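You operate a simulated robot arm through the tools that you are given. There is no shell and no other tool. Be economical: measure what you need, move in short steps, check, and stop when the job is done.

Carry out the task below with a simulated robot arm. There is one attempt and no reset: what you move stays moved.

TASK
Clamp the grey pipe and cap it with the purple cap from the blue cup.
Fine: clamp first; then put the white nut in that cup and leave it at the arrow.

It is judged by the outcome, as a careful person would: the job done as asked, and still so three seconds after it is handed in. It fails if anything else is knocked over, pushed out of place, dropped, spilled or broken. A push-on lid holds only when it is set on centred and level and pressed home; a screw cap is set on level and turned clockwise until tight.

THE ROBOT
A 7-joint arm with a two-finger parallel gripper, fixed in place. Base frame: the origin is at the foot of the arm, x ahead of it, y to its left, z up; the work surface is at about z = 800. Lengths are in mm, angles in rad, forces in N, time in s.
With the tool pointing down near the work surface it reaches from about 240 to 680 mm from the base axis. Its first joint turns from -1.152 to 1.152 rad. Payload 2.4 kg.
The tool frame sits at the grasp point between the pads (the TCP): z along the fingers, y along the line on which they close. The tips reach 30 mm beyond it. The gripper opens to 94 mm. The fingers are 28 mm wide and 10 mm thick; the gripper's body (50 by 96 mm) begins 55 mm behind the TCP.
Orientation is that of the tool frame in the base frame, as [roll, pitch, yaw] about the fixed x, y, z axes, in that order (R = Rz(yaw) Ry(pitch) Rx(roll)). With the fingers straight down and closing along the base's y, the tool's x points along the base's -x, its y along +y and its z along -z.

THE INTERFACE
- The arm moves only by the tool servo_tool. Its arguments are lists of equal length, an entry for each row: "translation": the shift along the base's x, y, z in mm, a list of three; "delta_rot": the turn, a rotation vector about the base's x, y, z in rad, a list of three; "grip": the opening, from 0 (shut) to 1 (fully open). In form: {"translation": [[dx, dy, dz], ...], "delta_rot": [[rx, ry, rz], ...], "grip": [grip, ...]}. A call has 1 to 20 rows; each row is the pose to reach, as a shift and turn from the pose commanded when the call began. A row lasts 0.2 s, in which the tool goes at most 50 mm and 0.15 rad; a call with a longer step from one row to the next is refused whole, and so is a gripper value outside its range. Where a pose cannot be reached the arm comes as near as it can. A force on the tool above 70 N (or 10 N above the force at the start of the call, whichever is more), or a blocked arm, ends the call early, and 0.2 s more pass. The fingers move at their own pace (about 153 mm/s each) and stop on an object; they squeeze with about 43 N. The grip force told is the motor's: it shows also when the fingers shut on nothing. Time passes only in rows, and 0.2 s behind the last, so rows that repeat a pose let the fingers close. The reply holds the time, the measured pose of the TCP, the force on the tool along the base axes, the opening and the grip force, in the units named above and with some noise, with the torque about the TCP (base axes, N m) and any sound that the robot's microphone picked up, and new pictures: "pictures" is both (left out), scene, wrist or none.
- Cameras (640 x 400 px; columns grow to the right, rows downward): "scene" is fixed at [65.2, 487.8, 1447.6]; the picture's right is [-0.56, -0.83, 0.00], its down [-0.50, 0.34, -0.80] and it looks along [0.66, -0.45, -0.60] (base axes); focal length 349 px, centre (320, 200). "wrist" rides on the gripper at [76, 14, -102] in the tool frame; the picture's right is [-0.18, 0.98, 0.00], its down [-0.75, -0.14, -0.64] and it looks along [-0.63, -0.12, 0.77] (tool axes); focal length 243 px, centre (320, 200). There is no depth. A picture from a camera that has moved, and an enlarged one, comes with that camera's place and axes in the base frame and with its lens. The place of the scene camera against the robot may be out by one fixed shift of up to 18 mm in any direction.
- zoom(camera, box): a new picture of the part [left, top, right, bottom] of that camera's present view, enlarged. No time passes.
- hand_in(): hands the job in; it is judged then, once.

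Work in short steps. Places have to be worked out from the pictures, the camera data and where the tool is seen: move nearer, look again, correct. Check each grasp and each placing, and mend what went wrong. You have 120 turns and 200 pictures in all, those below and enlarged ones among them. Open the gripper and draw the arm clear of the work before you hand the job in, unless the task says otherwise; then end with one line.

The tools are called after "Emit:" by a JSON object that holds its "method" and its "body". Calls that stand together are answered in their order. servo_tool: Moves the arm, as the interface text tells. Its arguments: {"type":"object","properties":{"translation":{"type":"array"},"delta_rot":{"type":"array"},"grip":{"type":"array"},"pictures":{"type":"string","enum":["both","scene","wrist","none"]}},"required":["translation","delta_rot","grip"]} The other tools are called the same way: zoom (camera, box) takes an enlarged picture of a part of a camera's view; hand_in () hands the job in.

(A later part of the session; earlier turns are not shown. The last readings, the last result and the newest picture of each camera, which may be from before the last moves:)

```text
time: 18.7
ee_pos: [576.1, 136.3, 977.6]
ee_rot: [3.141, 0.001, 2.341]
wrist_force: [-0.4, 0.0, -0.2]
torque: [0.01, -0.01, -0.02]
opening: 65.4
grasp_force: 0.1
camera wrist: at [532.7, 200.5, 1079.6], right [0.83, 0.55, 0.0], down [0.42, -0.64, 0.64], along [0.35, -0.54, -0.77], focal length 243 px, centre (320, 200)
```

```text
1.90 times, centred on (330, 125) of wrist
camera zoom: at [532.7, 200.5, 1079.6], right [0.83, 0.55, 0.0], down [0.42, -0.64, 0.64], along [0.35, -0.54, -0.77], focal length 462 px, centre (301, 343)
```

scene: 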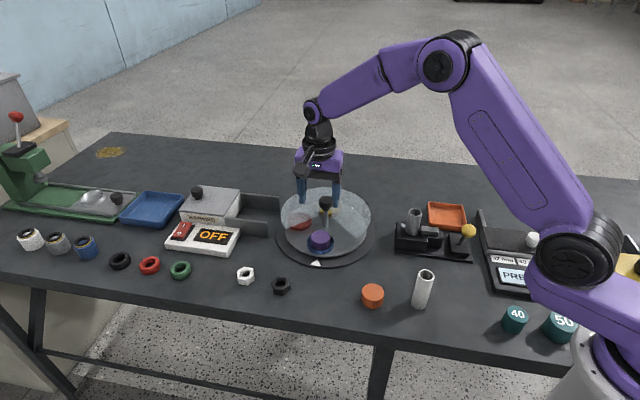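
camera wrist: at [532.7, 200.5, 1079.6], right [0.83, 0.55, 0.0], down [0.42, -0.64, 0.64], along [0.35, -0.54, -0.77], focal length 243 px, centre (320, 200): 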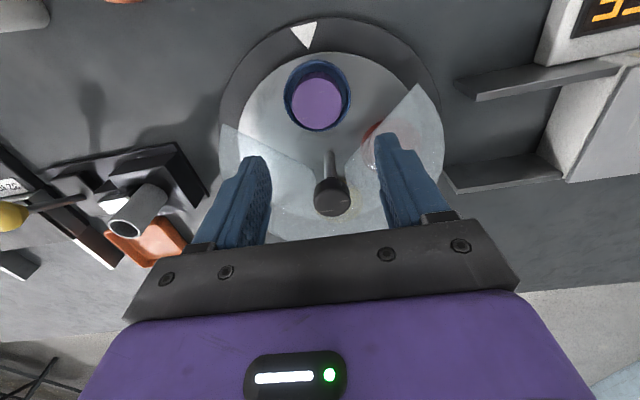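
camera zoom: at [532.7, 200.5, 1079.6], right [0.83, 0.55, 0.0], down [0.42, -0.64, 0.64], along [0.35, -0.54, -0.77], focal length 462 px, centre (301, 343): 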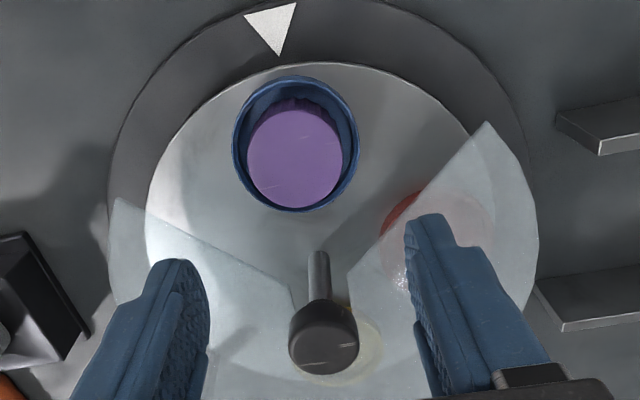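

Cup is in line with the arrow. Cap ≈ (572,134). I descend partway (tips still above the cap) and refine.

Emit:
{"method": "servo_tool", "body": {"translation": [[-3, -1, -40], [-3, -1, -72], [-3, -1, -72]], "delta_rot": [[0, 0, 0], [0, 0, 0], [0, 0, 0]], "grip": [0.7, 0.7, 0.7]}}

Emit:
{"method": "zoom", "body": {"camera": "scene", "box": [260, 190, 390, 280]}}

Emit:
{"method": "zoom", "body": {"camera": "wrist", "box": [200, 60, 460, 240]}}

```text
time: 19.5
ee_pos: [572.5, 135.3, 906.0]
ee_rot: [-3.141, -0.001, 2.342]
wrist_force: [0.7, 0.3, -0.2]
torque: [0.03, -0.03, -0.01]
opening: 66.0
grasp_force: 0.0
camera wrist: at [528.1, 199.4, 1007.3], right [0.83, 0.55, 0.0], down [0.42, -0.64, 0.64], along [0.36, -0.54, -0.77], focal length 243 px, centre (320, 200)
```

scene: 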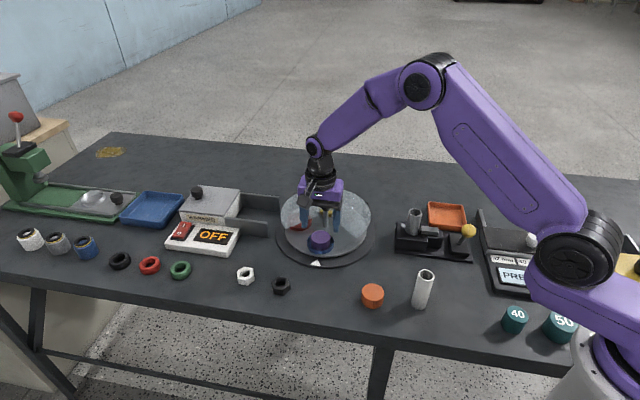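
wrist: 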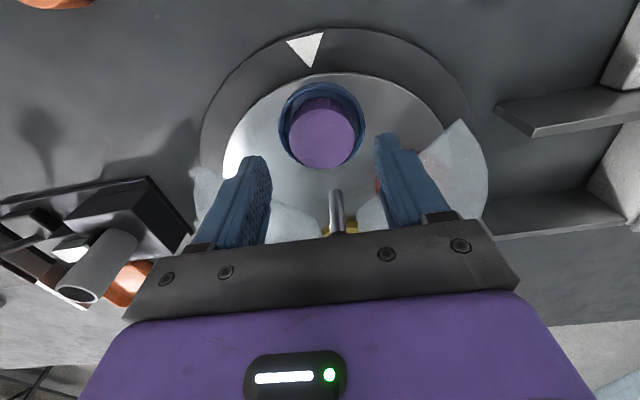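

```text
4.44 times, centred on (325, 235) of scene
camera zoom: at [65.2, 487.8, 1447.6], right [-0.56, -0.83, 0.0], down [-0.5, 0.34, -0.8], along [0.66, -0.45, -0.6], focal length 1550 px, centre (298, 44)
```

zoom: 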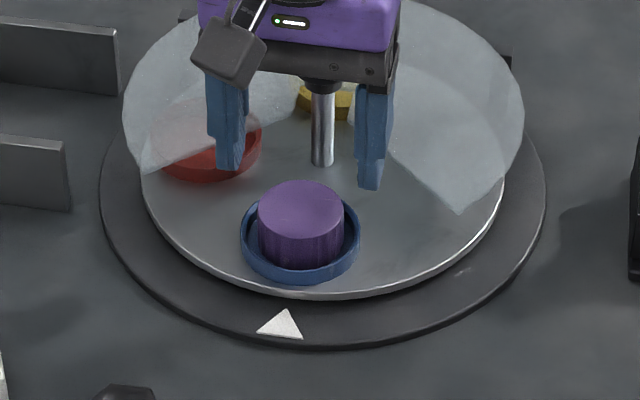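

```text
2.22 times, centred on (330, 150) of wrist
camera zoom: at [528.1, 199.4, 1007.3], right [0.83, 0.55, 0.0], down [0.42, -0.64, 0.64], along [0.36, -0.54, -0.77], focal length 539 px, centre (298, 311)
```

zoom: 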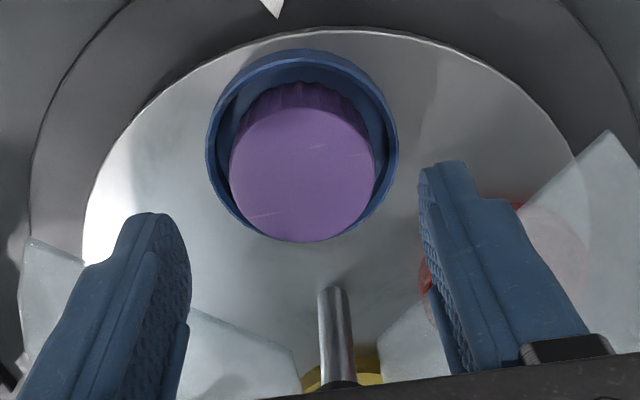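

Lateral alignment is good. Descend to tips ≈ z 843 and look from the side before closing.

Emit:
{"method": "servo_tool", "body": {"translation": [[1, -1, -15], [1, -1, -33]], "delta_rot": [[0, 0, 0], [0, 0, 0]], "grip": [0.7, 0.7], "pictures": "none"}}

Emit:
{"method": "zoom", "body": {"camera": "scene", "box": [280, 210, 360, 270]}}

Emit:
{"method": "zoom", "body": {"camera": "wrist", "box": [200, 60, 460, 240]}}

```text
time: 20.1
ee_pos: [575.0, 133.5, 872.7]
ee_rot: [3.14, 0.0, 2.343]
wrist_force: [0.2, -0.2, 0.0]
torque: [-0.06, 0.01, -0.02]
opening: 65.9
grasp_force: 0.1
```

```text
6.67 times, centred on (320, 240) of scene
camera zoom: at [65.2, 487.8, 1447.6], right [-0.56, -0.83, 0.0], down [-0.5, 0.34, -0.8], along [0.66, -0.45, -0.6], focal length 2326 px, centre (320, -67)
```

zoom: 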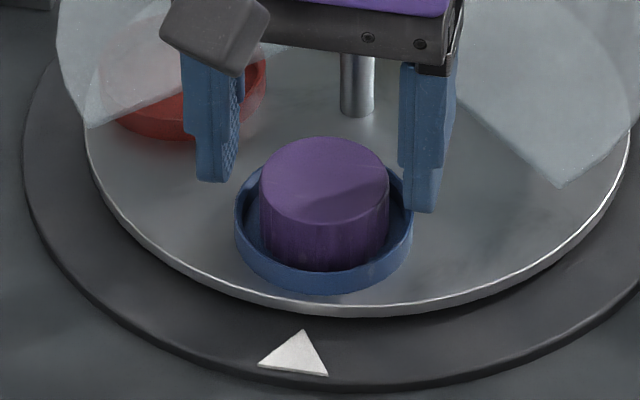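

```text
2.22 times, centred on (330, 150) of wrist
camera zoom: at [531.3, 199.1, 974.8], right [0.83, 0.55, 0.0], down [0.42, -0.64, 0.64], along [0.36, -0.54, -0.77], focal length 539 px, centre (298, 311)
```

zoom: 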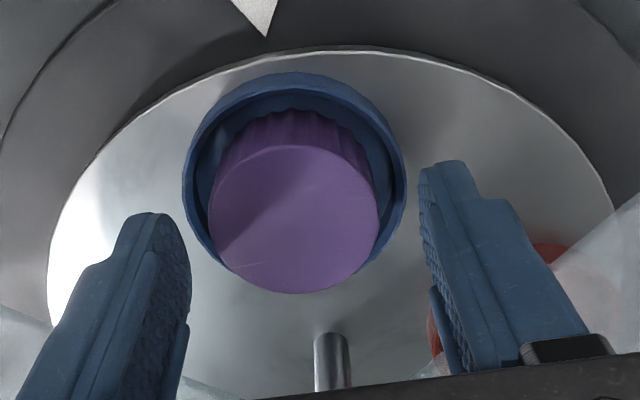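

Cap stands ~16 mm above the cup rim, and the tips seem near the cap-top level. I go 9 mm lower and check.

Emit:
{"method": "servo_tool", "body": {"translation": [[0, 0, -5], [0, 0, -9]], "delta_rot": [[0, 0, 0], [0, 0, 0]], "grip": [0.65, 0.65], "pictures": "none"}}

Emit:
{"method": "zoom", "body": {"camera": "scene", "box": [280, 210, 360, 270]}}

Emit:
{"method": "zoom", "body": {"camera": "wrist", "box": [220, 80, 420, 240]}}

```text
time: 20.7
ee_pos: [573.3, 133.8, 864.0]
ee_rot: [3.141, 0.0, 2.342]
wrist_force: [-0.4, -0.5, -0.2]
torque: [-0.02, -0.01, -0.02]
opening: 61.2
grasp_force: 0.1
```

```text
6.67 times, centred on (320, 240) of scene
camera zoom: at [65.2, 487.8, 1447.6], right [-0.56, -0.83, 0.0], down [-0.5, 0.34, -0.8], along [0.66, -0.45, -0.6], focal length 2326 px, centre (320, -67)
```

zoom: 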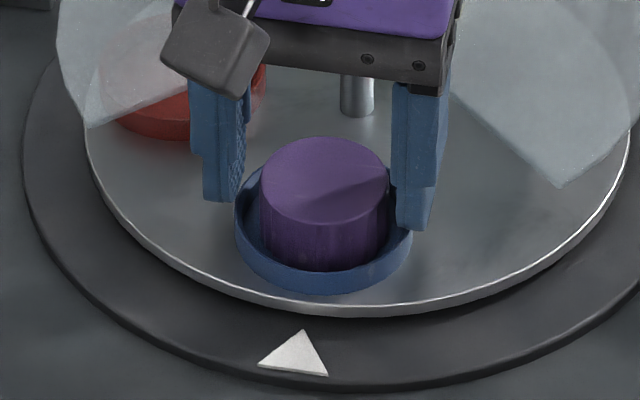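

```text
2.50 times, centred on (320, 160) of wrist
camera zoom: at [531.5, 199.2, 965.3], right [0.83, 0.55, 0.0], down [0.42, -0.64, 0.64], along [0.35, -0.54, -0.77], focal length 606 px, centre (320, 300)
```

zoom: 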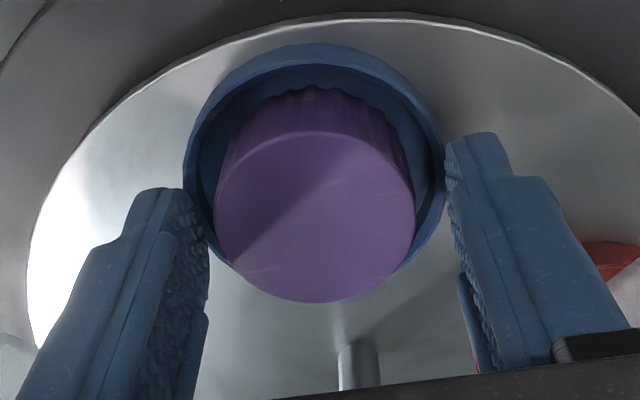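

Shift 3.5 mm toward the left finger to centre, go 5 mm lower, and close gently.

Emit:
{"method": "servo_tool", "body": {"translation": [[-3, -2, 0], [-3, -2, -5], [-3, -2, -5], [-3, -2, -5], [-3, -2, -5]], "delta_rot": [[0, 0, 0], [0, 0, 0], [0, 0, 0], [0, 0, 0], [0, 0, 0]], "grip": [0.65, 0.65, 0.5, 0.4, 0.4], "pictures": "none"}}

Emit:
{"method": "zoom", "body": {"camera": "scene", "box": [280, 210, 360, 270]}}

Emit:
{"method": "zoom", "body": {"camera": "wrist", "box": [220, 80, 420, 240]}}

```text
time: 21.9
ee_pos: [573.6, 133.4, 859.0]
ee_rot: [3.14, 0.001, 2.342]
wrist_force: [-2.7, 0.4, 10.6]
torque: [-0.16, 0.34, -0.1]
opening: 48.9
grasp_force: 43.1
```

```text
6.67 times, centred on (320, 240) of scene
camera zoom: at [65.0, 487.7, 1447.7], right [-0.56, -0.83, 0.0], down [-0.5, 0.34, -0.8], along [0.66, -0.45, -0.6], focal length 2326 px, centre (320, -67)
```

zoom: 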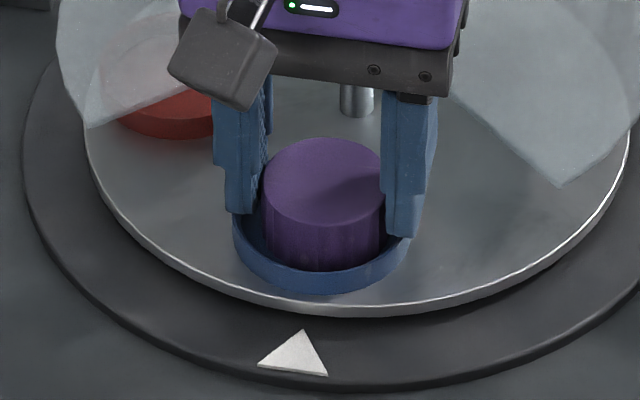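

```text
2.50 times, centred on (320, 160) of wrist
camera zoom: at [529.7, 197.5, 960.9], right [0.83, 0.55, 0.0], down [0.42, -0.64, 0.64], along [0.36, -0.54, -0.77], focal length 606 px, centre (320, 300)
```

zoom: 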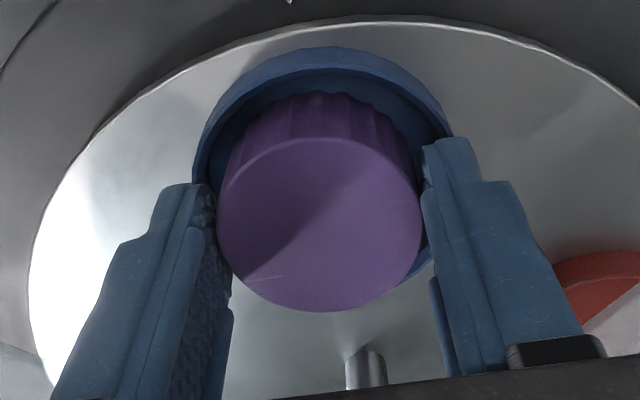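

Grasped at 48.9 mm. Lift straight up and check.

Emit:
{"method": "servo_tool", "body": {"translation": [[0, 0, 10], [0, 0, 25], [0, 0, 55], [0, 0, 95], [0, 0, 130]], "delta_rot": [[0, 0, 0], [0, 0, 0], [0, 0, 0], [0, 0, 0], [0, 0, 0]], "grip": [0.4, 0.4, 0.4, 0.4, 0.4], "pictures": "scene"}}

Emit:
{"method": "zoom", "body": {"camera": "scene", "box": [260, 160, 380, 270]}}

Emit:
{"method": "zoom", "body": {"camera": "wrist", "box": [180, 20, 460, 240]}}

```text
time: 23.1
ee_pos: [579.4, 130.2, 991.3]
ee_rot: [-3.141, 0.0, 2.341]
wrist_force: [0.1, 0.1, -0.4]
torque: [0.05, 0.01, 0.01]
opening: 37.4
grasp_force: 0.0
```

scene: 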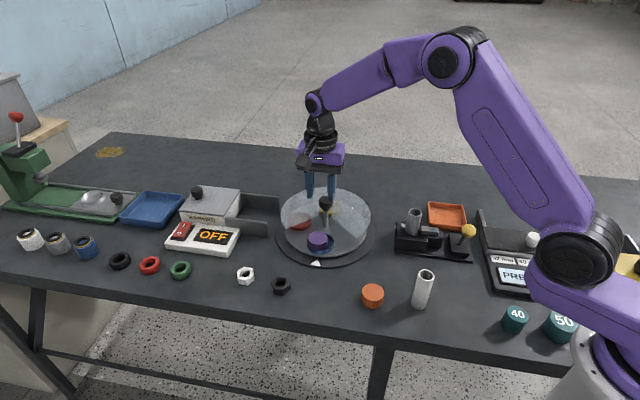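

```text
3.64 times, centred on (320, 215) of scene
camera zoom: at [65.2, 487.8, 1447.6], right [-0.56, -0.83, 0.0], down [-0.5, 0.34, -0.8], along [0.66, -0.45, -0.6], focal length 1268 px, centre (320, 146)
```

zoom: 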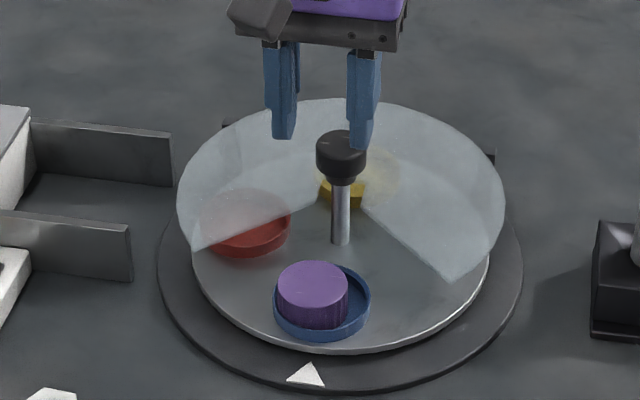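

```text
1.82 times, centred on (320, 130) of wrist
camera zoom: at [534.9, 194.6, 1093.1], right [0.83, 0.55, 0.0], down [0.42, -0.64, 0.64], along [0.35, -0.54, -0.77], focal length 441 px, centre (320, 327)
```

zoom: 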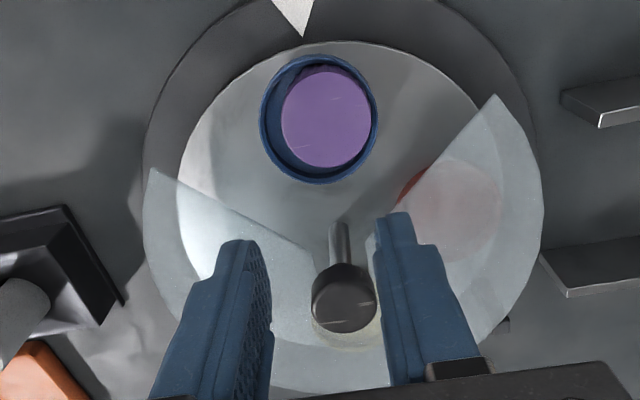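

The cap slipped out and fell back into its cup (still upright) — my grip was off its centre. I settle and re-measure.

Emit:
{"method": "servo_tool", "body": {"translation": [[0, 0, 0], [0, 0, 0]], "delta_rot": [[0, 0, 0], [0, 0, 0]], "grip": [0.65, 0.65], "pictures": "none"}}

Emit:
{"method": "zoom", "body": {"camera": "wrist", "box": [240, 20, 400, 140]}}

Emit:
{"method": "zoom", "body": {"camera": "scene", "box": [280, 150, 380, 270]}}

```text
time: 23.7
ee_pos: [578.2, 129.8, 990.5]
ee_rot: [3.141, 0.0, 2.341]
wrist_force: [1.0, -0.2, 0.0]
torque: [0.0, -0.01, 0.0]
opening: 61.1
grasp_force: 0.0
```

```text
3.33 times, centred on (320, 80) of wrist
camera zoom: at [534.9, 194.7, 1092.9], right [0.83, 0.55, 0.0], down [0.42, -0.64, 0.64], along [0.35, -0.54, -0.77], focal length 809 px, centre (320, 600)
```

zoom: 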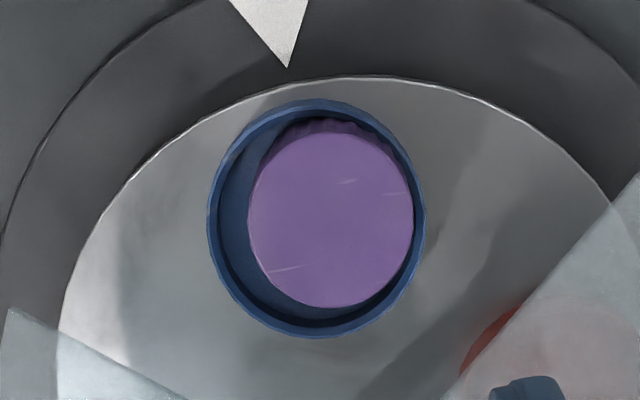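

```text
3.33 times, centred on (330, 210) of scene
camera zoom: at [65.2, 487.8, 1447.6], right [-0.56, -0.83, 0.0], down [-0.5, 0.34, -0.8], along [0.66, -0.45, -0.6], focal length 1163 px, centre (287, 167)
```

zoom: 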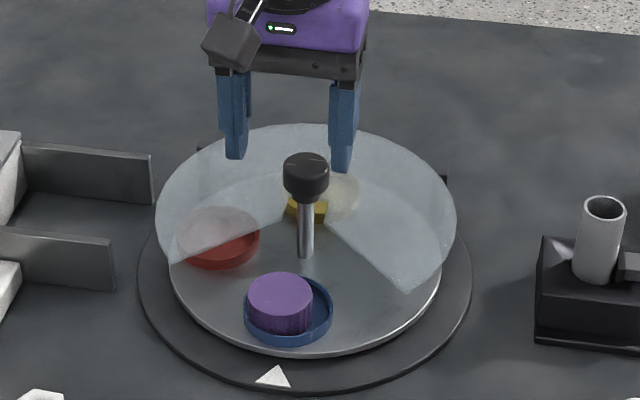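

Cap diameter 48.9 implies its top is ≈ z 837, so I had only grazed its upper edge. I re-centre on the cap (≈574,139) and come down to just above it.

Emit:
{"method": "servo_tool", "body": {"translation": [[-2, 4, -30], [-4, 9, -70], [-4, 9, -100], [-4, 9, -118], [-4, 9, -118]], "delta_rot": [[0, 0, 0], [0, 0, 0], [0, 0, 0], [0, 0, 0], [0, 0, 0]], "grip": [0.65, 0.65, 0.65, 0.65, 0.65], "pictures": "none"}}

Emit:
{"method": "zoom", "body": {"camera": "wrist", "box": [220, 80, 420, 240]}}

Emit:
{"method": "zoom", "body": {"camera": "scene", "box": [280, 210, 360, 270]}}

```text
time: 24.9
ee_pos: [570.2, 141.6, 870.4]
ee_rot: [3.142, 0.0, 2.342]
wrist_force: [0.0, 0.1, 0.6]
torque: [0.01, -0.01, 0.0]
opening: 61.1
grasp_force: 0.0
```

```text
2.50 times, centred on (320, 160) of wrist
camera zoom: at [527.1, 206.2, 972.6], right [0.83, 0.55, 0.0], down [0.42, -0.64, 0.64], along [0.36, -0.54, -0.77], focal length 606 px, centre (320, 300)
```

zoom: 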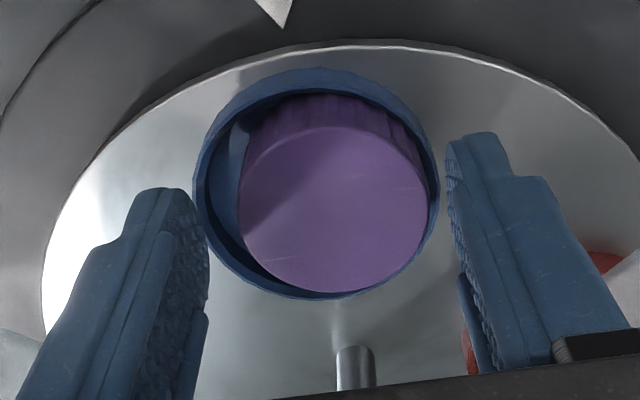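

```text
6.67 times, centred on (320, 240) of scene
camera zoom: at [65.2, 487.8, 1447.6], right [-0.56, -0.83, 0.0], down [-0.5, 0.34, -0.8], along [0.66, -0.45, -0.6], focal length 2326 px, centre (320, -67)
```

zoom: 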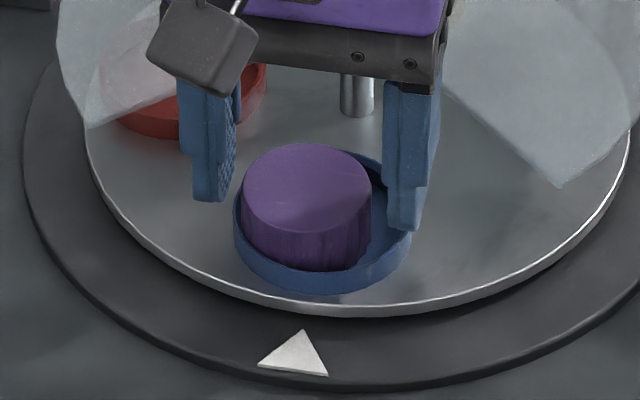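

Two views agree the cap is ≈8 mm inward of the TCP and ≈2 mm to the right; I correct and lower to tips ≈ z 825.

Emit:
{"method": "servo_tool", "body": {"translation": [[4, -2, 0], [7, -4.5, 0], [7, -4.5, -6], [7, -4.5, -11], [7, -4.5, -15]], "delta_rot": [[0, 0, 0], [0, 0, 0], [0, 0, 0], [0, 0, 0], [0, 0, 0]], "grip": [0.63, 0.63, 0.63, 0.63, 0.63], "pictures": "none"}}

Emit:
{"method": "zoom", "body": {"camera": "wrist", "box": [220, 80, 420, 240]}}

Emit:
{"method": "zoom", "body": {"camera": "scene", "box": [280, 210, 360, 270]}}

```text
time: 26.1
ee_pos: [578.7, 137.5, 859.0]
ee_rot: [3.136, 0.004, 2.342]
wrist_force: [-6.2, -0.5, 46.4]
torque: [-1.11, 1.59, -0.3]
opening: 61.2
grasp_force: 1.6
```

```text
2.50 times, centred on (320, 160) of wrist
camera zoom: at [534.7, 202.0, 960.8], right [0.83, 0.55, 0.01], down [0.42, -0.64, 0.64], along [0.36, -0.53, -0.76], focal length 606 px, centre (320, 300)
```

zoom: 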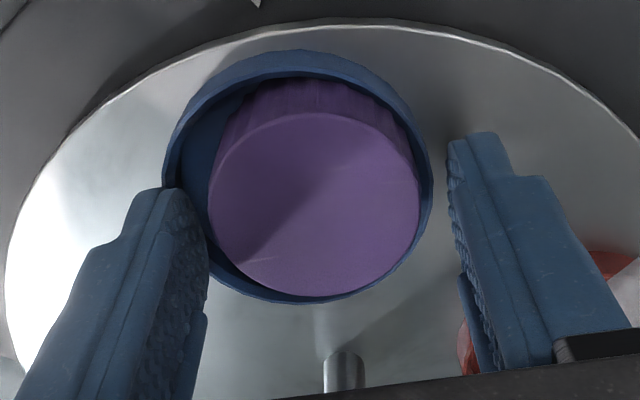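

```text
6.67 times, centred on (320, 240) of scene
camera zoom: at [64.3, 487.6, 1447.7], right [-0.56, -0.83, 0.0], down [-0.5, 0.34, -0.8], along [0.66, -0.45, -0.6], focal length 2326 px, centre (320, -67)
```

zoom: 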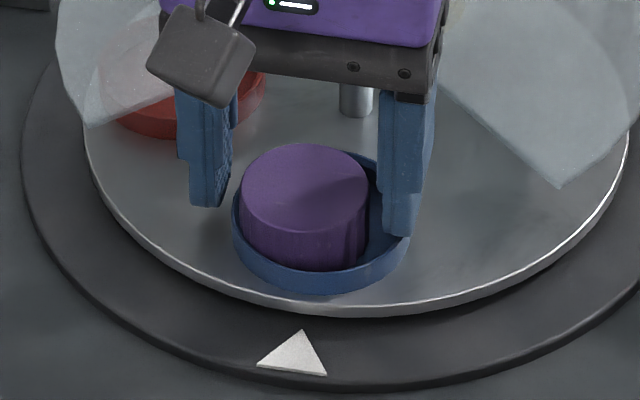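

The left finger rests on the rim: rim z≈829, cap top≈843, and the cap centre is ≈ (573,141). I raise, shift there, and lower to 1–2 mm above the rim.

Emit:
{"method": "servo_tool", "body": {"translation": [[0, 0, 9], [-6, 4, 9], [-6, 4, 9], [-6, 4, 6], [-6, 4, 6]], "delta_rot": [[0, 0, 0], [0, 0, 0], [0, 0, 0], [0, 0, 0], [0, 0, 0]], "grip": [0.63, 0.63, 0.63, 0.63, 0.63], "pictures": "none"}}

Emit:
{"method": "zoom", "body": {"camera": "wrist", "box": [220, 80, 420, 240]}}

```text
time: 27.3
ee_pos: [570.6, 140.7, 860.9]
ee_rot: [-3.14, 0.0, 2.342]
wrist_force: [-0.7, 0.0, -0.4]
torque: [-0.02, -0.01, 0.0]
opening: 59.4
grasp_force: 0.1
```

```text
2.50 times, centred on (320, 160) of wrist
camera zoom: at [527.4, 205.8, 962.7], right [0.83, 0.55, 0.0], down [0.42, -0.64, 0.64], along [0.35, -0.54, -0.77], focal length 606 px, centre (320, 300)
```

zoom: 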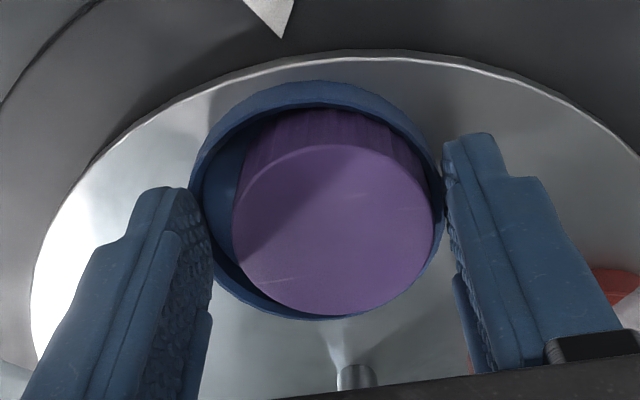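

Radially centred; shift 3 mm right and close, then lift only 6 mm slowly.

Emit:
{"method": "servo_tool", "body": {"translation": [[2.5, 1.5, 0], [2.5, 1.5, 0], [2.5, 1.5, 0], [2.5, 1.5, 0], [2.5, 1.5, 2], [2.5, 1.5, 4], [2.5, 1.5, 7]], "delta_rot": [[0, 0, 0], [0, 0, 0], [0, 0, 0], [0, 0, 0], [0, 0, 0], [0, 0, 0], [0, 0, 0]], "grip": [0.6, 0.35, 0.35, 0.35, 0.35, 0.35, 0.35], "pictures": "none"}}

Emit:
{"method": "zoom", "body": {"camera": "wrist", "box": [220, 80, 420, 240]}}

Emit:
{"method": "zoom", "body": {"camera": "scene", "box": [280, 210, 360, 270]}}

```text
time: 28.9
ee_pos: [571.5, 141.8, 868.5]
ee_rot: [3.139, -0.001, 2.344]
wrist_force: [0.3, -1.3, 0.0]
torque: [-0.06, -0.01, 0.01]
opening: 49.1
grasp_force: 42.7
```

```text
2.50 times, centred on (320, 160) of wrist
camera zoom: at [528.6, 206.7, 969.8], right [0.83, 0.55, 0.0], down [0.42, -0.64, 0.64], along [0.35, -0.54, -0.77], focal length 606 px, centre (320, 300)
```

zoom: 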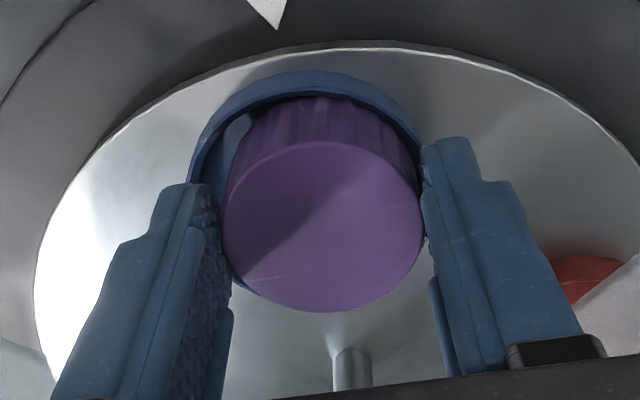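

```text
6.67 times, centred on (320, 240) of scene
camera zoom: at [65.2, 487.8, 1447.6], right [-0.56, -0.83, 0.0], down [-0.5, 0.34, -0.8], along [0.66, -0.45, -0.6], focal length 2326 px, centre (320, -67)
```

zoom: 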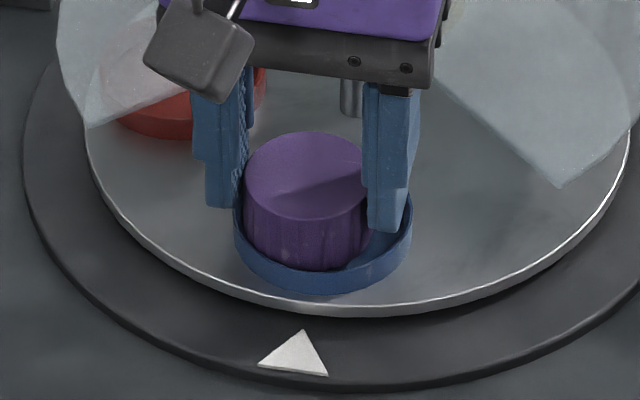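

It's lifting with the fingers (opening 49.1 held). Continue slowly.

Emit:
{"method": "servo_tool", "body": {"translation": [[0, 0, 5], [0, 0, 10], [0, 0, 16], [0, 0, 24], [0, 0, 34], [0, 0, 46], [0, 0, 60], [0, 0, 75]], "delta_rot": [[0, 0, 0], [0, 0, 0], [0, 0, 0], [0, 0, 0], [0, 0, 0], [0, 0, 0], [0, 0, 0], [0, 0, 0]], "grip": [0.35, 0.35, 0.35, 0.35, 0.35, 0.35, 0.35, 0.35], "pictures": "wrist"}}

Emit:
{"method": "zoom", "body": {"camera": "scene", "box": [260, 160, 380, 270]}}

```text
time: 30.7
ee_pos: [572.4, 140.5, 942.2]
ee_rot: [-3.141, -0.001, 2.341]
wrist_force: [0.1, -0.2, 0.6]
torque: [0.03, -0.02, -0.01]
opening: 49.0
grasp_force: 42.5
camera wrist: at [530.0, 205.7, 1043.6], right [0.83, 0.55, 0.0], down [0.42, -0.64, 0.64], along [0.35, -0.54, -0.77], focal length 243 px, centre (320, 200)
```

wrist: 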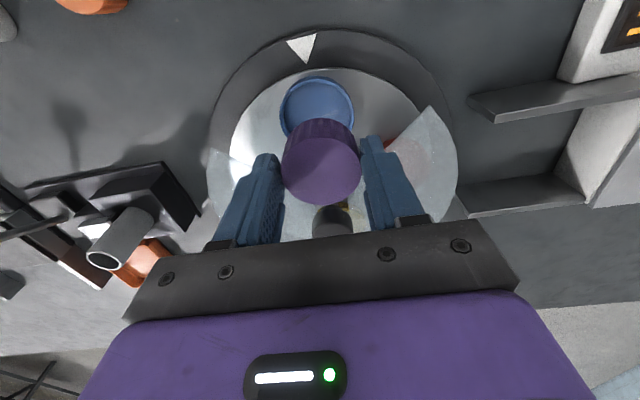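

```text
3.64 times, centred on (320, 215) of scene
camera zoom: at [65.2, 487.8, 1447.6], right [-0.56, -0.83, 0.0], down [-0.5, 0.34, -0.8], along [0.66, -0.45, -0.6], focal length 1268 px, centre (320, 146)
```

zoom: 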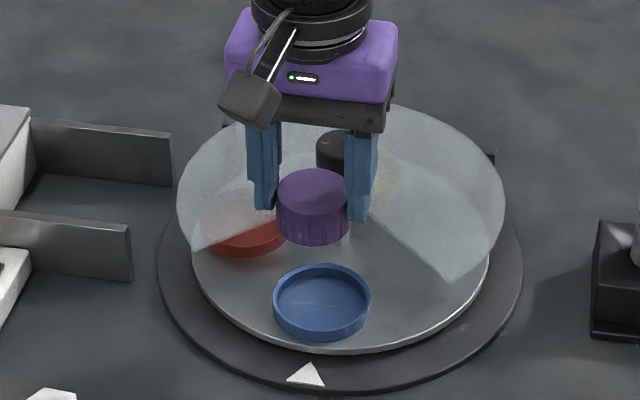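

Cap held securely. I carry it high towards the pipe, stopping at an offset where the wrist camera can see the pipe's mouth.

Emit:
{"method": "servo_tool", "body": {"translation": [[0, 0, 30], [-10, -30, 58], [-20, -70, 58], [-32, -110, 58], [-44, -150, 58], [-56, -190, 58], [-68, -230, 58], [-78, -260, 58], [-78, -260, 58]], "delta_rot": [[0, 0, 0], [0, 0, 0], [0, 0, 0], [0, 0, 0], [0, 0, 0], [0, 0, 0], [0, 0, 0], [0, 0, 0], [0, 0, 0]], "grip": [0.35, 0.35, 0.35, 0.35, 0.35, 0.35, 0.35, 0.35, 0.35]}}

Emit:
{"method": "zoom", "body": {"camera": "wrist", "box": [220, 40, 420, 200]}}

Emit:
{"method": "zoom", "body": {"camera": "scene", "box": [380, 160, 480, 260]}}

```text
time: 32.7
ee_pos: [496.6, -121.2, 1002.3]
ee_rot: [3.14, 0.0, 2.341]
wrist_force: [0.5, -0.1, -0.1]
torque: [-0.03, -0.02, 0.02]
opening: 49.1
grasp_force: 43.0
camera wrist: at [453.6, -55.7, 1104.1], right [0.83, 0.55, 0.0], down [0.42, -0.64, 0.64], along [0.35, -0.54, -0.77], focal length 243 px, centre (320, 200)
```

scene: 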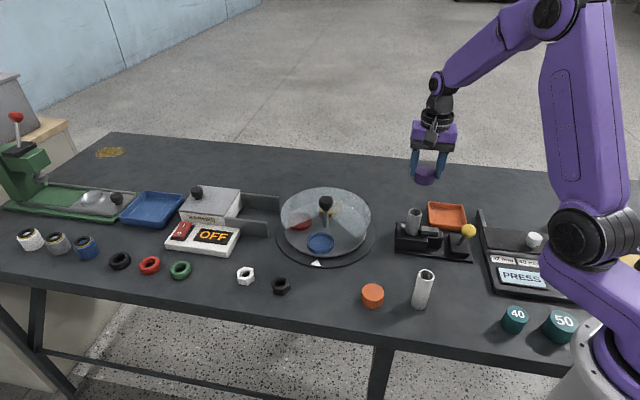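
wrist: 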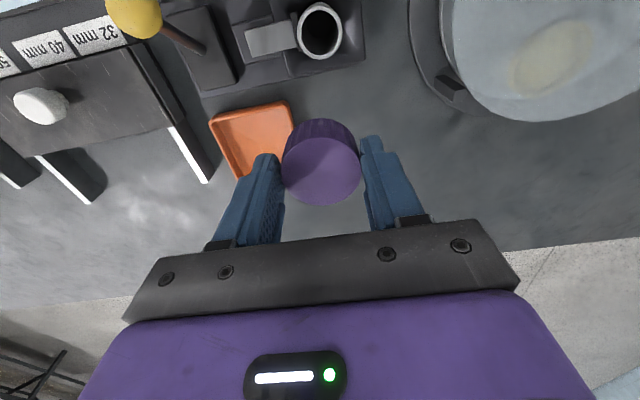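

```text
2.50 times, centred on (320, 120) of wrist
camera zoom: at [453.6, -55.7, 1104.1], right [0.83, 0.55, 0.0], down [0.42, -0.64, 0.64], along [0.35, -0.54, -0.77], focal length 606 px, centre (320, 400)
```

zoom: 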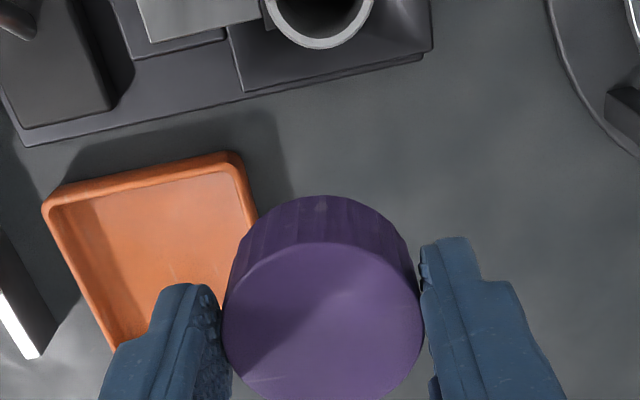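

```text
4.00 times, centred on (430, 210) of scene
camera zoom: at [65.2, 487.7, 1447.6], right [-0.56, -0.83, 0.0], down [-0.5, 0.34, -0.8], along [0.66, -0.45, -0.6], focal length 1395 px, centre (-120, 160)
```

zoom: 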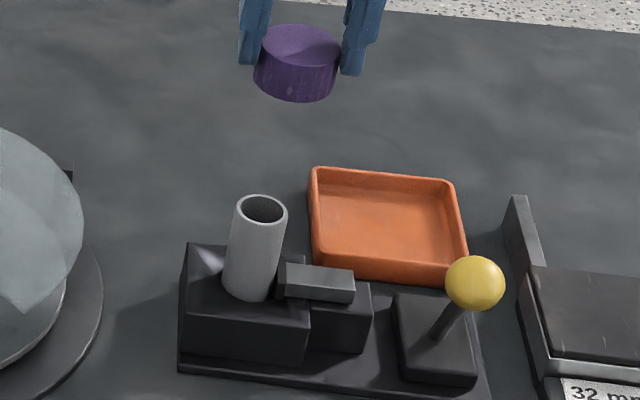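

Pipe mouth is almost under the camera: ≈ (463,-71). I zoom on it for a finer fix.

Emit:
{"method": "zoom", "body": {"camera": "wrist", "box": [270, 0, 370, 70]}}

```text
5.71 times, centred on (320, 35) of wrist
camera zoom: at [453.6, -55.7, 1104.1], right [0.83, 0.55, 0.0], down [0.42, -0.64, 0.64], along [0.35, -0.54, -0.77], focal length 1386 px, centre (320, 1143)
```

zoom: 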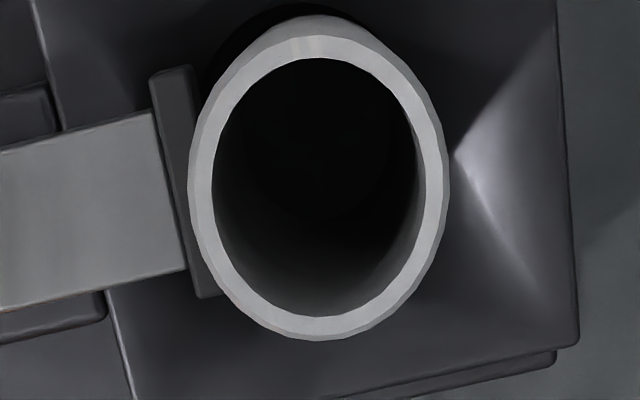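

Emit:
{"method": "zoom", "body": {"camera": "wrist", "box": [260, 110, 390, 210]}}

```text
4.00 times, centred on (325, 160) of wrist
camera zoom: at [453.6, -55.7, 1104.1], right [0.83, 0.55, 0.0], down [0.42, -0.64, 0.64], along [0.35, -0.54, -0.77], focal length 970 px, centre (300, 360)
```

zoom: 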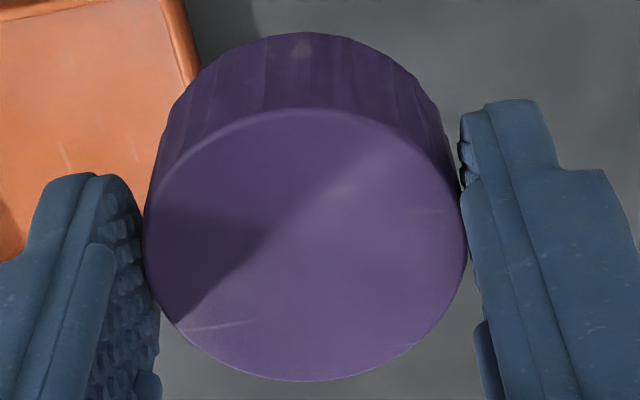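

The cap may sit a few mm off the finger centre along tool x, which this view can't resolve. I rotate the tool so tool x lies along the scene camera's horizontal, above the pipe, so both offsets become visible.

Emit:
{"method": "servo_tool", "body": {"translation": [[-2, 3, 0], [-4, 6, 0], [-7, 10, 0], [-10, 14, 0], [-13, 18, 0], [-16, 22, 0], [-19, 26, 0], [-22, 30, 0], [-25, 34, 0], [-28, 39, 0], [-31, 44, 0], [-33, 48, 0], [-33, 48, 0], [-33, 48, -10], [-33, 48, -20]], "delta_rot": [[0, 0, 0.12], [0, 0, 0.25], [0, 0, 0.38], [0, 0, 0.51], [0, 0, 0.64], [0, 0, 0.77], [0, 0, 0.9], [0, 0, 1.03], [0, 0, 1.16], [0, 0, 1.29], [0, 0, 1.42], [0, 0, 1.55], [0, 0, 1.68], [0, 0, 1.78], [0, 0, 1.78]], "grip": [0.35, 0.35, 0.35, 0.35, 0.35, 0.35, 0.35, 0.35, 0.35, 0.35, 0.35, 0.35, 0.35, 0.35, 0.35]}}

Emit:
{"method": "zoom", "body": {"camera": "scene", "box": [380, 140, 460, 250]}}

Emit:
{"method": "zoom", "body": {"camera": "wrist", "box": [240, 60, 400, 220]}}

```text
time: 35.9
ee_pos: [461.4, -69.7, 980.5]
ee_rot: [3.14, -0.001, -2.16]
wrist_force: [0.0, 0.0, -1.2]
torque: [0.01, 0.02, 0.01]
opening: 49.1
grasp_force: 43.5
camera wrist: at [406.6, -124.8, 1082.3], right [-0.71, 0.7, 0.0], down [0.54, 0.55, 0.64], along [0.45, 0.46, -0.77], focal length 243 px, centre (320, 200)
```

scene: 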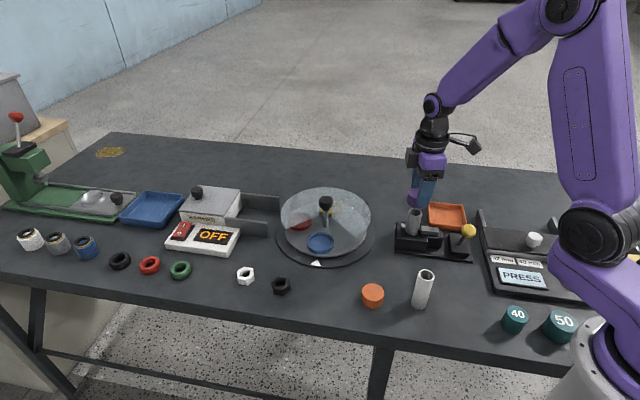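
wrist: 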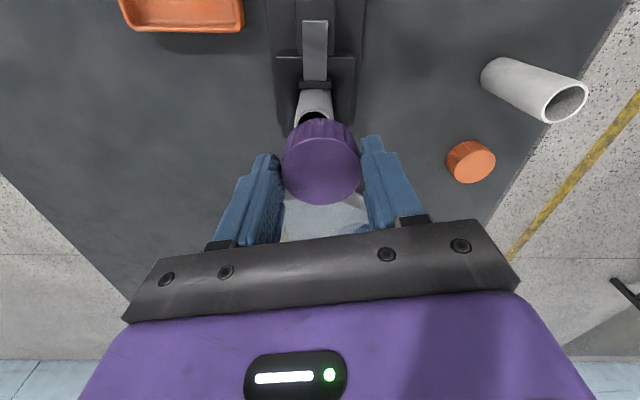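

```text
3.64 times, centred on (420, 195) of scene
camera zoom: at [65.2, 487.8, 1447.6], right [-0.56, -0.83, 0.0], down [-0.5, 0.34, -0.8], along [0.66, -0.45, -0.6], focal length 1268 px, centre (-44, 218)
```

zoom: 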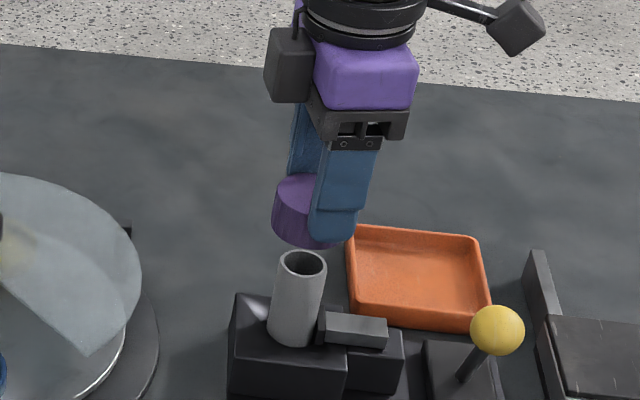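

```text
2.50 times, centred on (320, 140) of wrist
camera zoom: at [406.6, -124.8, 1082.3], right [-0.71, 0.7, 0.0], down [0.54, 0.55, 0.64], along [0.45, 0.46, -0.77], focal length 606 px, centre (320, 350)
```

zoom: 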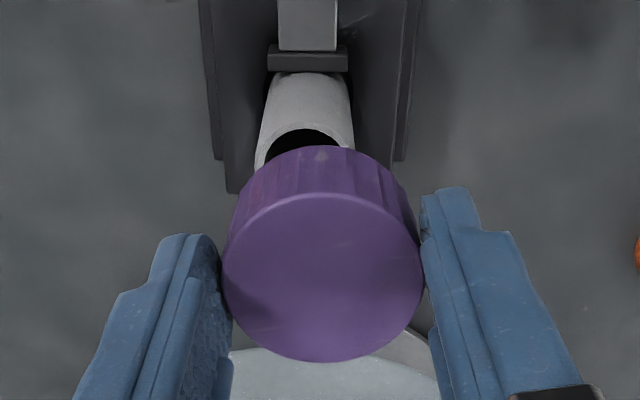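

Seen from the side, the cap is offset from the finger centre toward the turntable. I zoom in for a more exact measure.

Emit:
{"method": "zoom", "body": {"camera": "scene", "box": [400, 165, 450, 240]}}

```text
5.33 times, centred on (425, 202) of scene
camera zoom: at [65.2, 487.8, 1447.6], right [-0.56, -0.83, 0.0], down [-0.5, 0.34, -0.8], along [0.66, -0.45, -0.6], focal length 1860 px, centre (-240, 187)
```

zoom: 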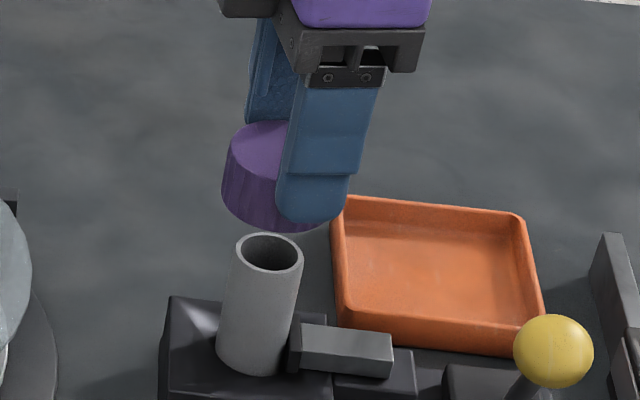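

Estimated correction: (+2.3,-4.0) mm. I apply it and lower until the cap's rim is several mm over the pipe, then re-check.

Emit:
{"method": "servo_tool", "body": {"translation": [[2.3, -4, 0], [2.3, -4, -8], [2.3, -4, -17], [2.3, -4, -17]], "delta_rot": [[0, 0, 0], [0, 0, 0], [0, 0, 0], [0, 0, 0]], "grip": [0.35, 0.35, 0.35, 0.35], "pictures": "none"}}

Emit:
{"method": "zoom", "body": {"camera": "scene", "box": [400, 185, 440, 245]}}

Emit:
{"method": "zoom", "body": {"camera": "wrist", "box": [260, 80, 380, 200]}}

```text
time: 36.9
ee_pos: [465.4, -73.3, 964.6]
ee_rot: [3.141, 0.0, -2.162]
wrist_force: [0.6, 0.1, 0.5]
torque: [0.0, -0.01, -0.01]
opening: 48.9
grasp_force: 43.2
```

```text
6.67 times, centred on (420, 215) of scene
camera zoom: at [65.2, 487.8, 1447.6], right [-0.56, -0.83, 0.0], down [-0.5, 0.34, -0.8], along [0.66, -0.45, -0.6], focal length 2326 px, centre (-347, 100)
```

zoom: 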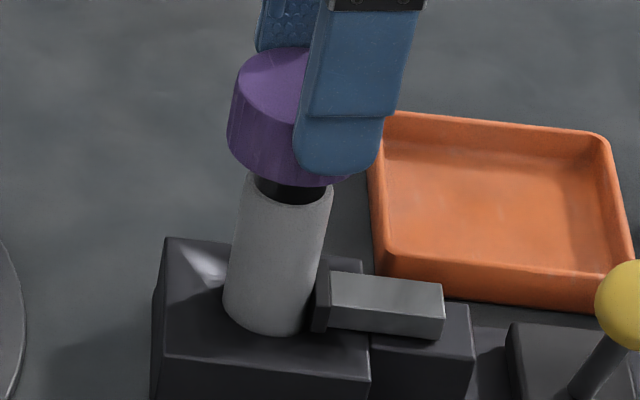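

```text
3.33 times, centred on (320, 140) of wrist
camera zoom: at [408.7, -128.8, 1065.9], right [-0.71, 0.7, 0.0], down [0.54, 0.55, 0.64], along [0.45, 0.46, -0.77], focal length 809 px, centre (320, 400)
```

zoom: 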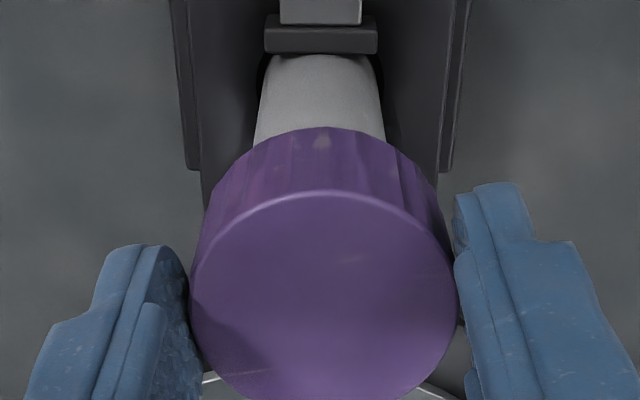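

Nearly aligned: small correction (0,-1.5) and lower 12 mm more.

Emit:
{"method": "servo_tool", "body": {"translation": [[0, -1.5, 0], [0, -1.5, -4], [0, -1.5, -8], [0, -1.5, -12], [0, -1.5, -12]], "delta_rot": [[0, 0, 0], [0, 0, 0], [0, 0, 0], [0, 0, 0], [0, 0, 0]], "grip": [0.35, 0.35, 0.35, 0.35, 0.35], "pictures": "none"}}

Emit:
{"method": "zoom", "body": {"camera": "scene", "box": [400, 190, 440, 240]}}

Emit:
{"method": "zoom", "body": {"camera": "wrist", "box": [260, 80, 380, 200]}}

```text
time: 38.1
ee_pos: [463.4, -75.7, 952.6]
ee_rot: [3.142, 0.0, -2.163]
wrist_force: [0.0, 0.9, 0.4]
torque: [0.01, 0.01, -0.02]
opening: 48.7
grasp_force: 42.9
```

```text
8.00 times, centred on (420, 215) of scene
camera zoom: at [65.2, 487.8, 1447.6], right [-0.56, -0.83, 0.0], down [-0.5, 0.34, -0.8], along [0.66, -0.45, -0.6], focal length 2791 px, centre (-480, 80)
```

zoom: 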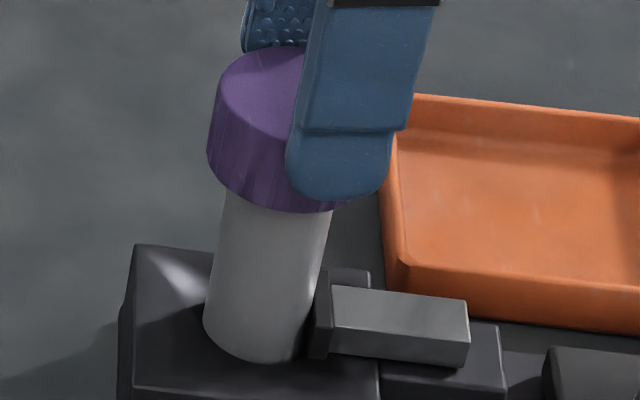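

```text
3.33 times, centred on (320, 140) of wrist
camera zoom: at [408.6, -130.7, 1053.9], right [-0.71, 0.7, 0.0], down [0.54, 0.55, 0.64], along [0.45, 0.46, -0.77], focal length 809 px, centre (320, 400)
```

zoom: 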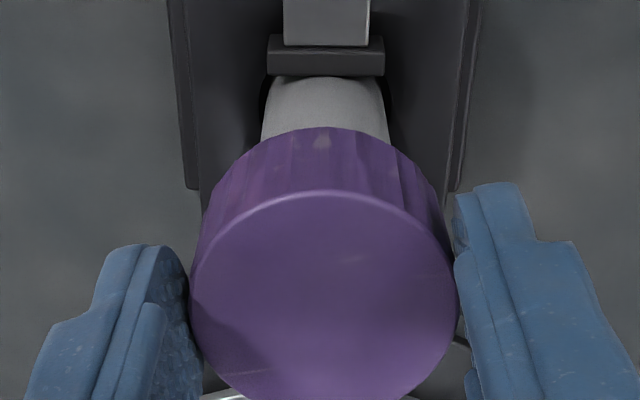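

Aligned within ~1 mm. Lower slowly to feel contact.

Emit:
{"method": "servo_tool", "body": {"translation": [[-0.2, 0.6, -2], [-0.2, 0.6, -4], [-0.2, 0.6, -6], [-0.2, 0.6, -8], [-0.2, 0.6, -10], [-0.2, 0.6, -12]], "delta_rot": [[0, 0, 0], [0, 0, 0], [0, 0, 0], [0, 0, 0], [0, 0, 0], [0, 0, 0]], "grip": [0.35, 0.35, 0.35, 0.35, 0.35, 0.35], "pictures": "none"}}

Emit:
{"method": "zoom", "body": {"camera": "scene", "box": [400, 190, 440, 240]}}

Emit:
{"method": "zoom", "body": {"camera": "wrist", "box": [260, 80, 380, 200]}}

```text
time: 39.5
ee_pos: [462.9, -74.0, 940.9]
ee_rot: [3.141, 0.0, -2.163]
wrist_force: [-0.7, 1.0, -1.3]
torque: [0.01, 0.0, -0.02]
opening: 49.1
grasp_force: 42.5
```

```text
8.00 times, centred on (420, 215) of scene
camera zoom: at [65.2, 487.8, 1447.6], right [-0.56, -0.83, 0.0], down [-0.5, 0.34, -0.8], along [0.66, -0.45, -0.6], focal length 2791 px, centre (-480, 80)
```

zoom: 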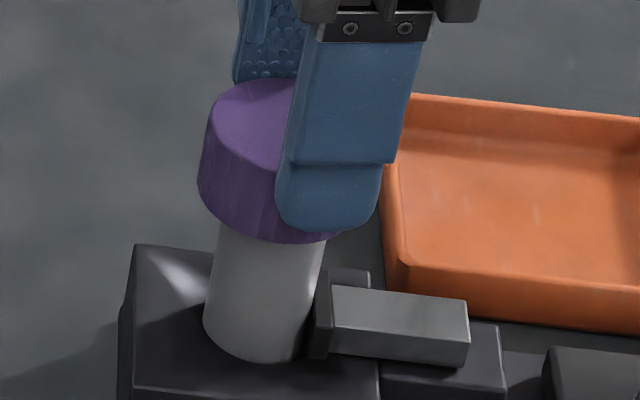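

```text
3.33 times, centred on (320, 140) of wrist
camera zoom: at [408.8, -129.4, 1042.4], right [-0.71, 0.7, 0.0], down [0.54, 0.55, 0.64], along [0.45, 0.46, -0.77], focal length 809 px, centre (320, 400)
```

zoom: 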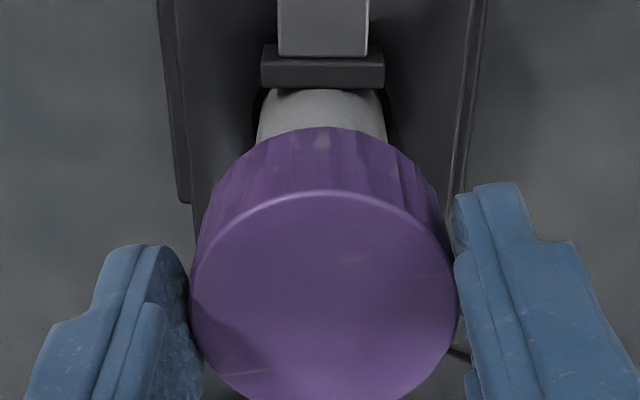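

No contact force although the cap's rim is now at or below the pipe top — it appears to be sliding over. Continue down.

Emit:
{"method": "servo_tool", "body": {"translation": [[0, 0, -2], [0, 0, -4], [0, 0, -6], [0, 0, -8], [0, 0, -10], [0, 0, -12], [0, 0, -14], [0, 0, -16]], "delta_rot": [[0, 0, 0], [0, 0, 0], [0, 0, 0], [0, 0, 0], [0, 0, 0], [0, 0, 0], [0, 0, 0], [0, 0, 0]], "grip": [0.35, 0.35, 0.35, 0.35, 0.35, 0.35, 0.35, 0.35], "pictures": "none"}}

Emit:
{"method": "zoom", "body": {"camera": "scene", "box": [400, 190, 440, 240]}}

Emit:
{"method": "zoom", "body": {"camera": "wrist", "box": [260, 80, 380, 200]}}

```text
time: 41.3
ee_pos: [463.5, -73.1, 924.9]
ee_rot: [-3.14, 0.002, -2.163]
wrist_force: [-4.5, 0.2, 27.2]
torque: [0.09, 0.24, 0.05]
opening: 48.9
grasp_force: 42.9
```

```text
8.00 times, centred on (420, 215) of scene
camera zoom: at [64.7, 487.8, 1447.6], right [-0.56, -0.83, 0.0], down [-0.5, 0.34, -0.8], along [0.66, -0.45, -0.6], focal length 2791 px, centre (-480, 80)
```

zoom: 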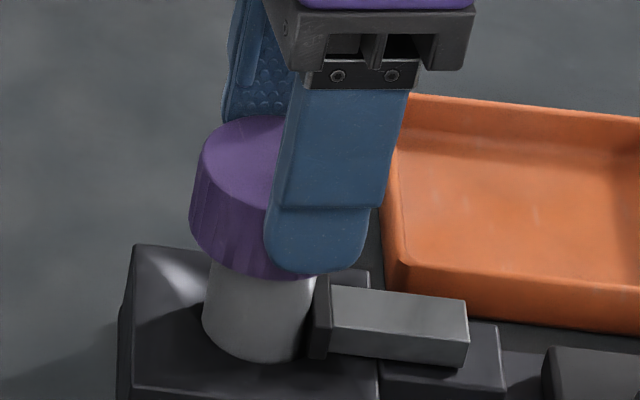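

```text
3.33 times, centred on (320, 140) of wrist
camera zoom: at [408.9, -129.1, 1026.0], right [-0.71, 0.7, 0.0], down [0.54, 0.55, 0.64], along [0.45, 0.46, -0.77], focal length 809 px, centre (320, 400)
```

zoom: 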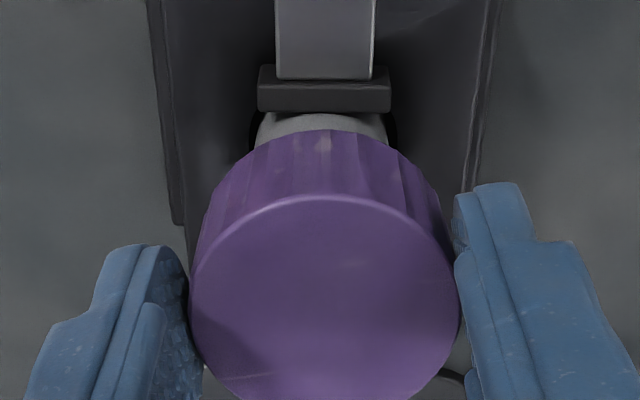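

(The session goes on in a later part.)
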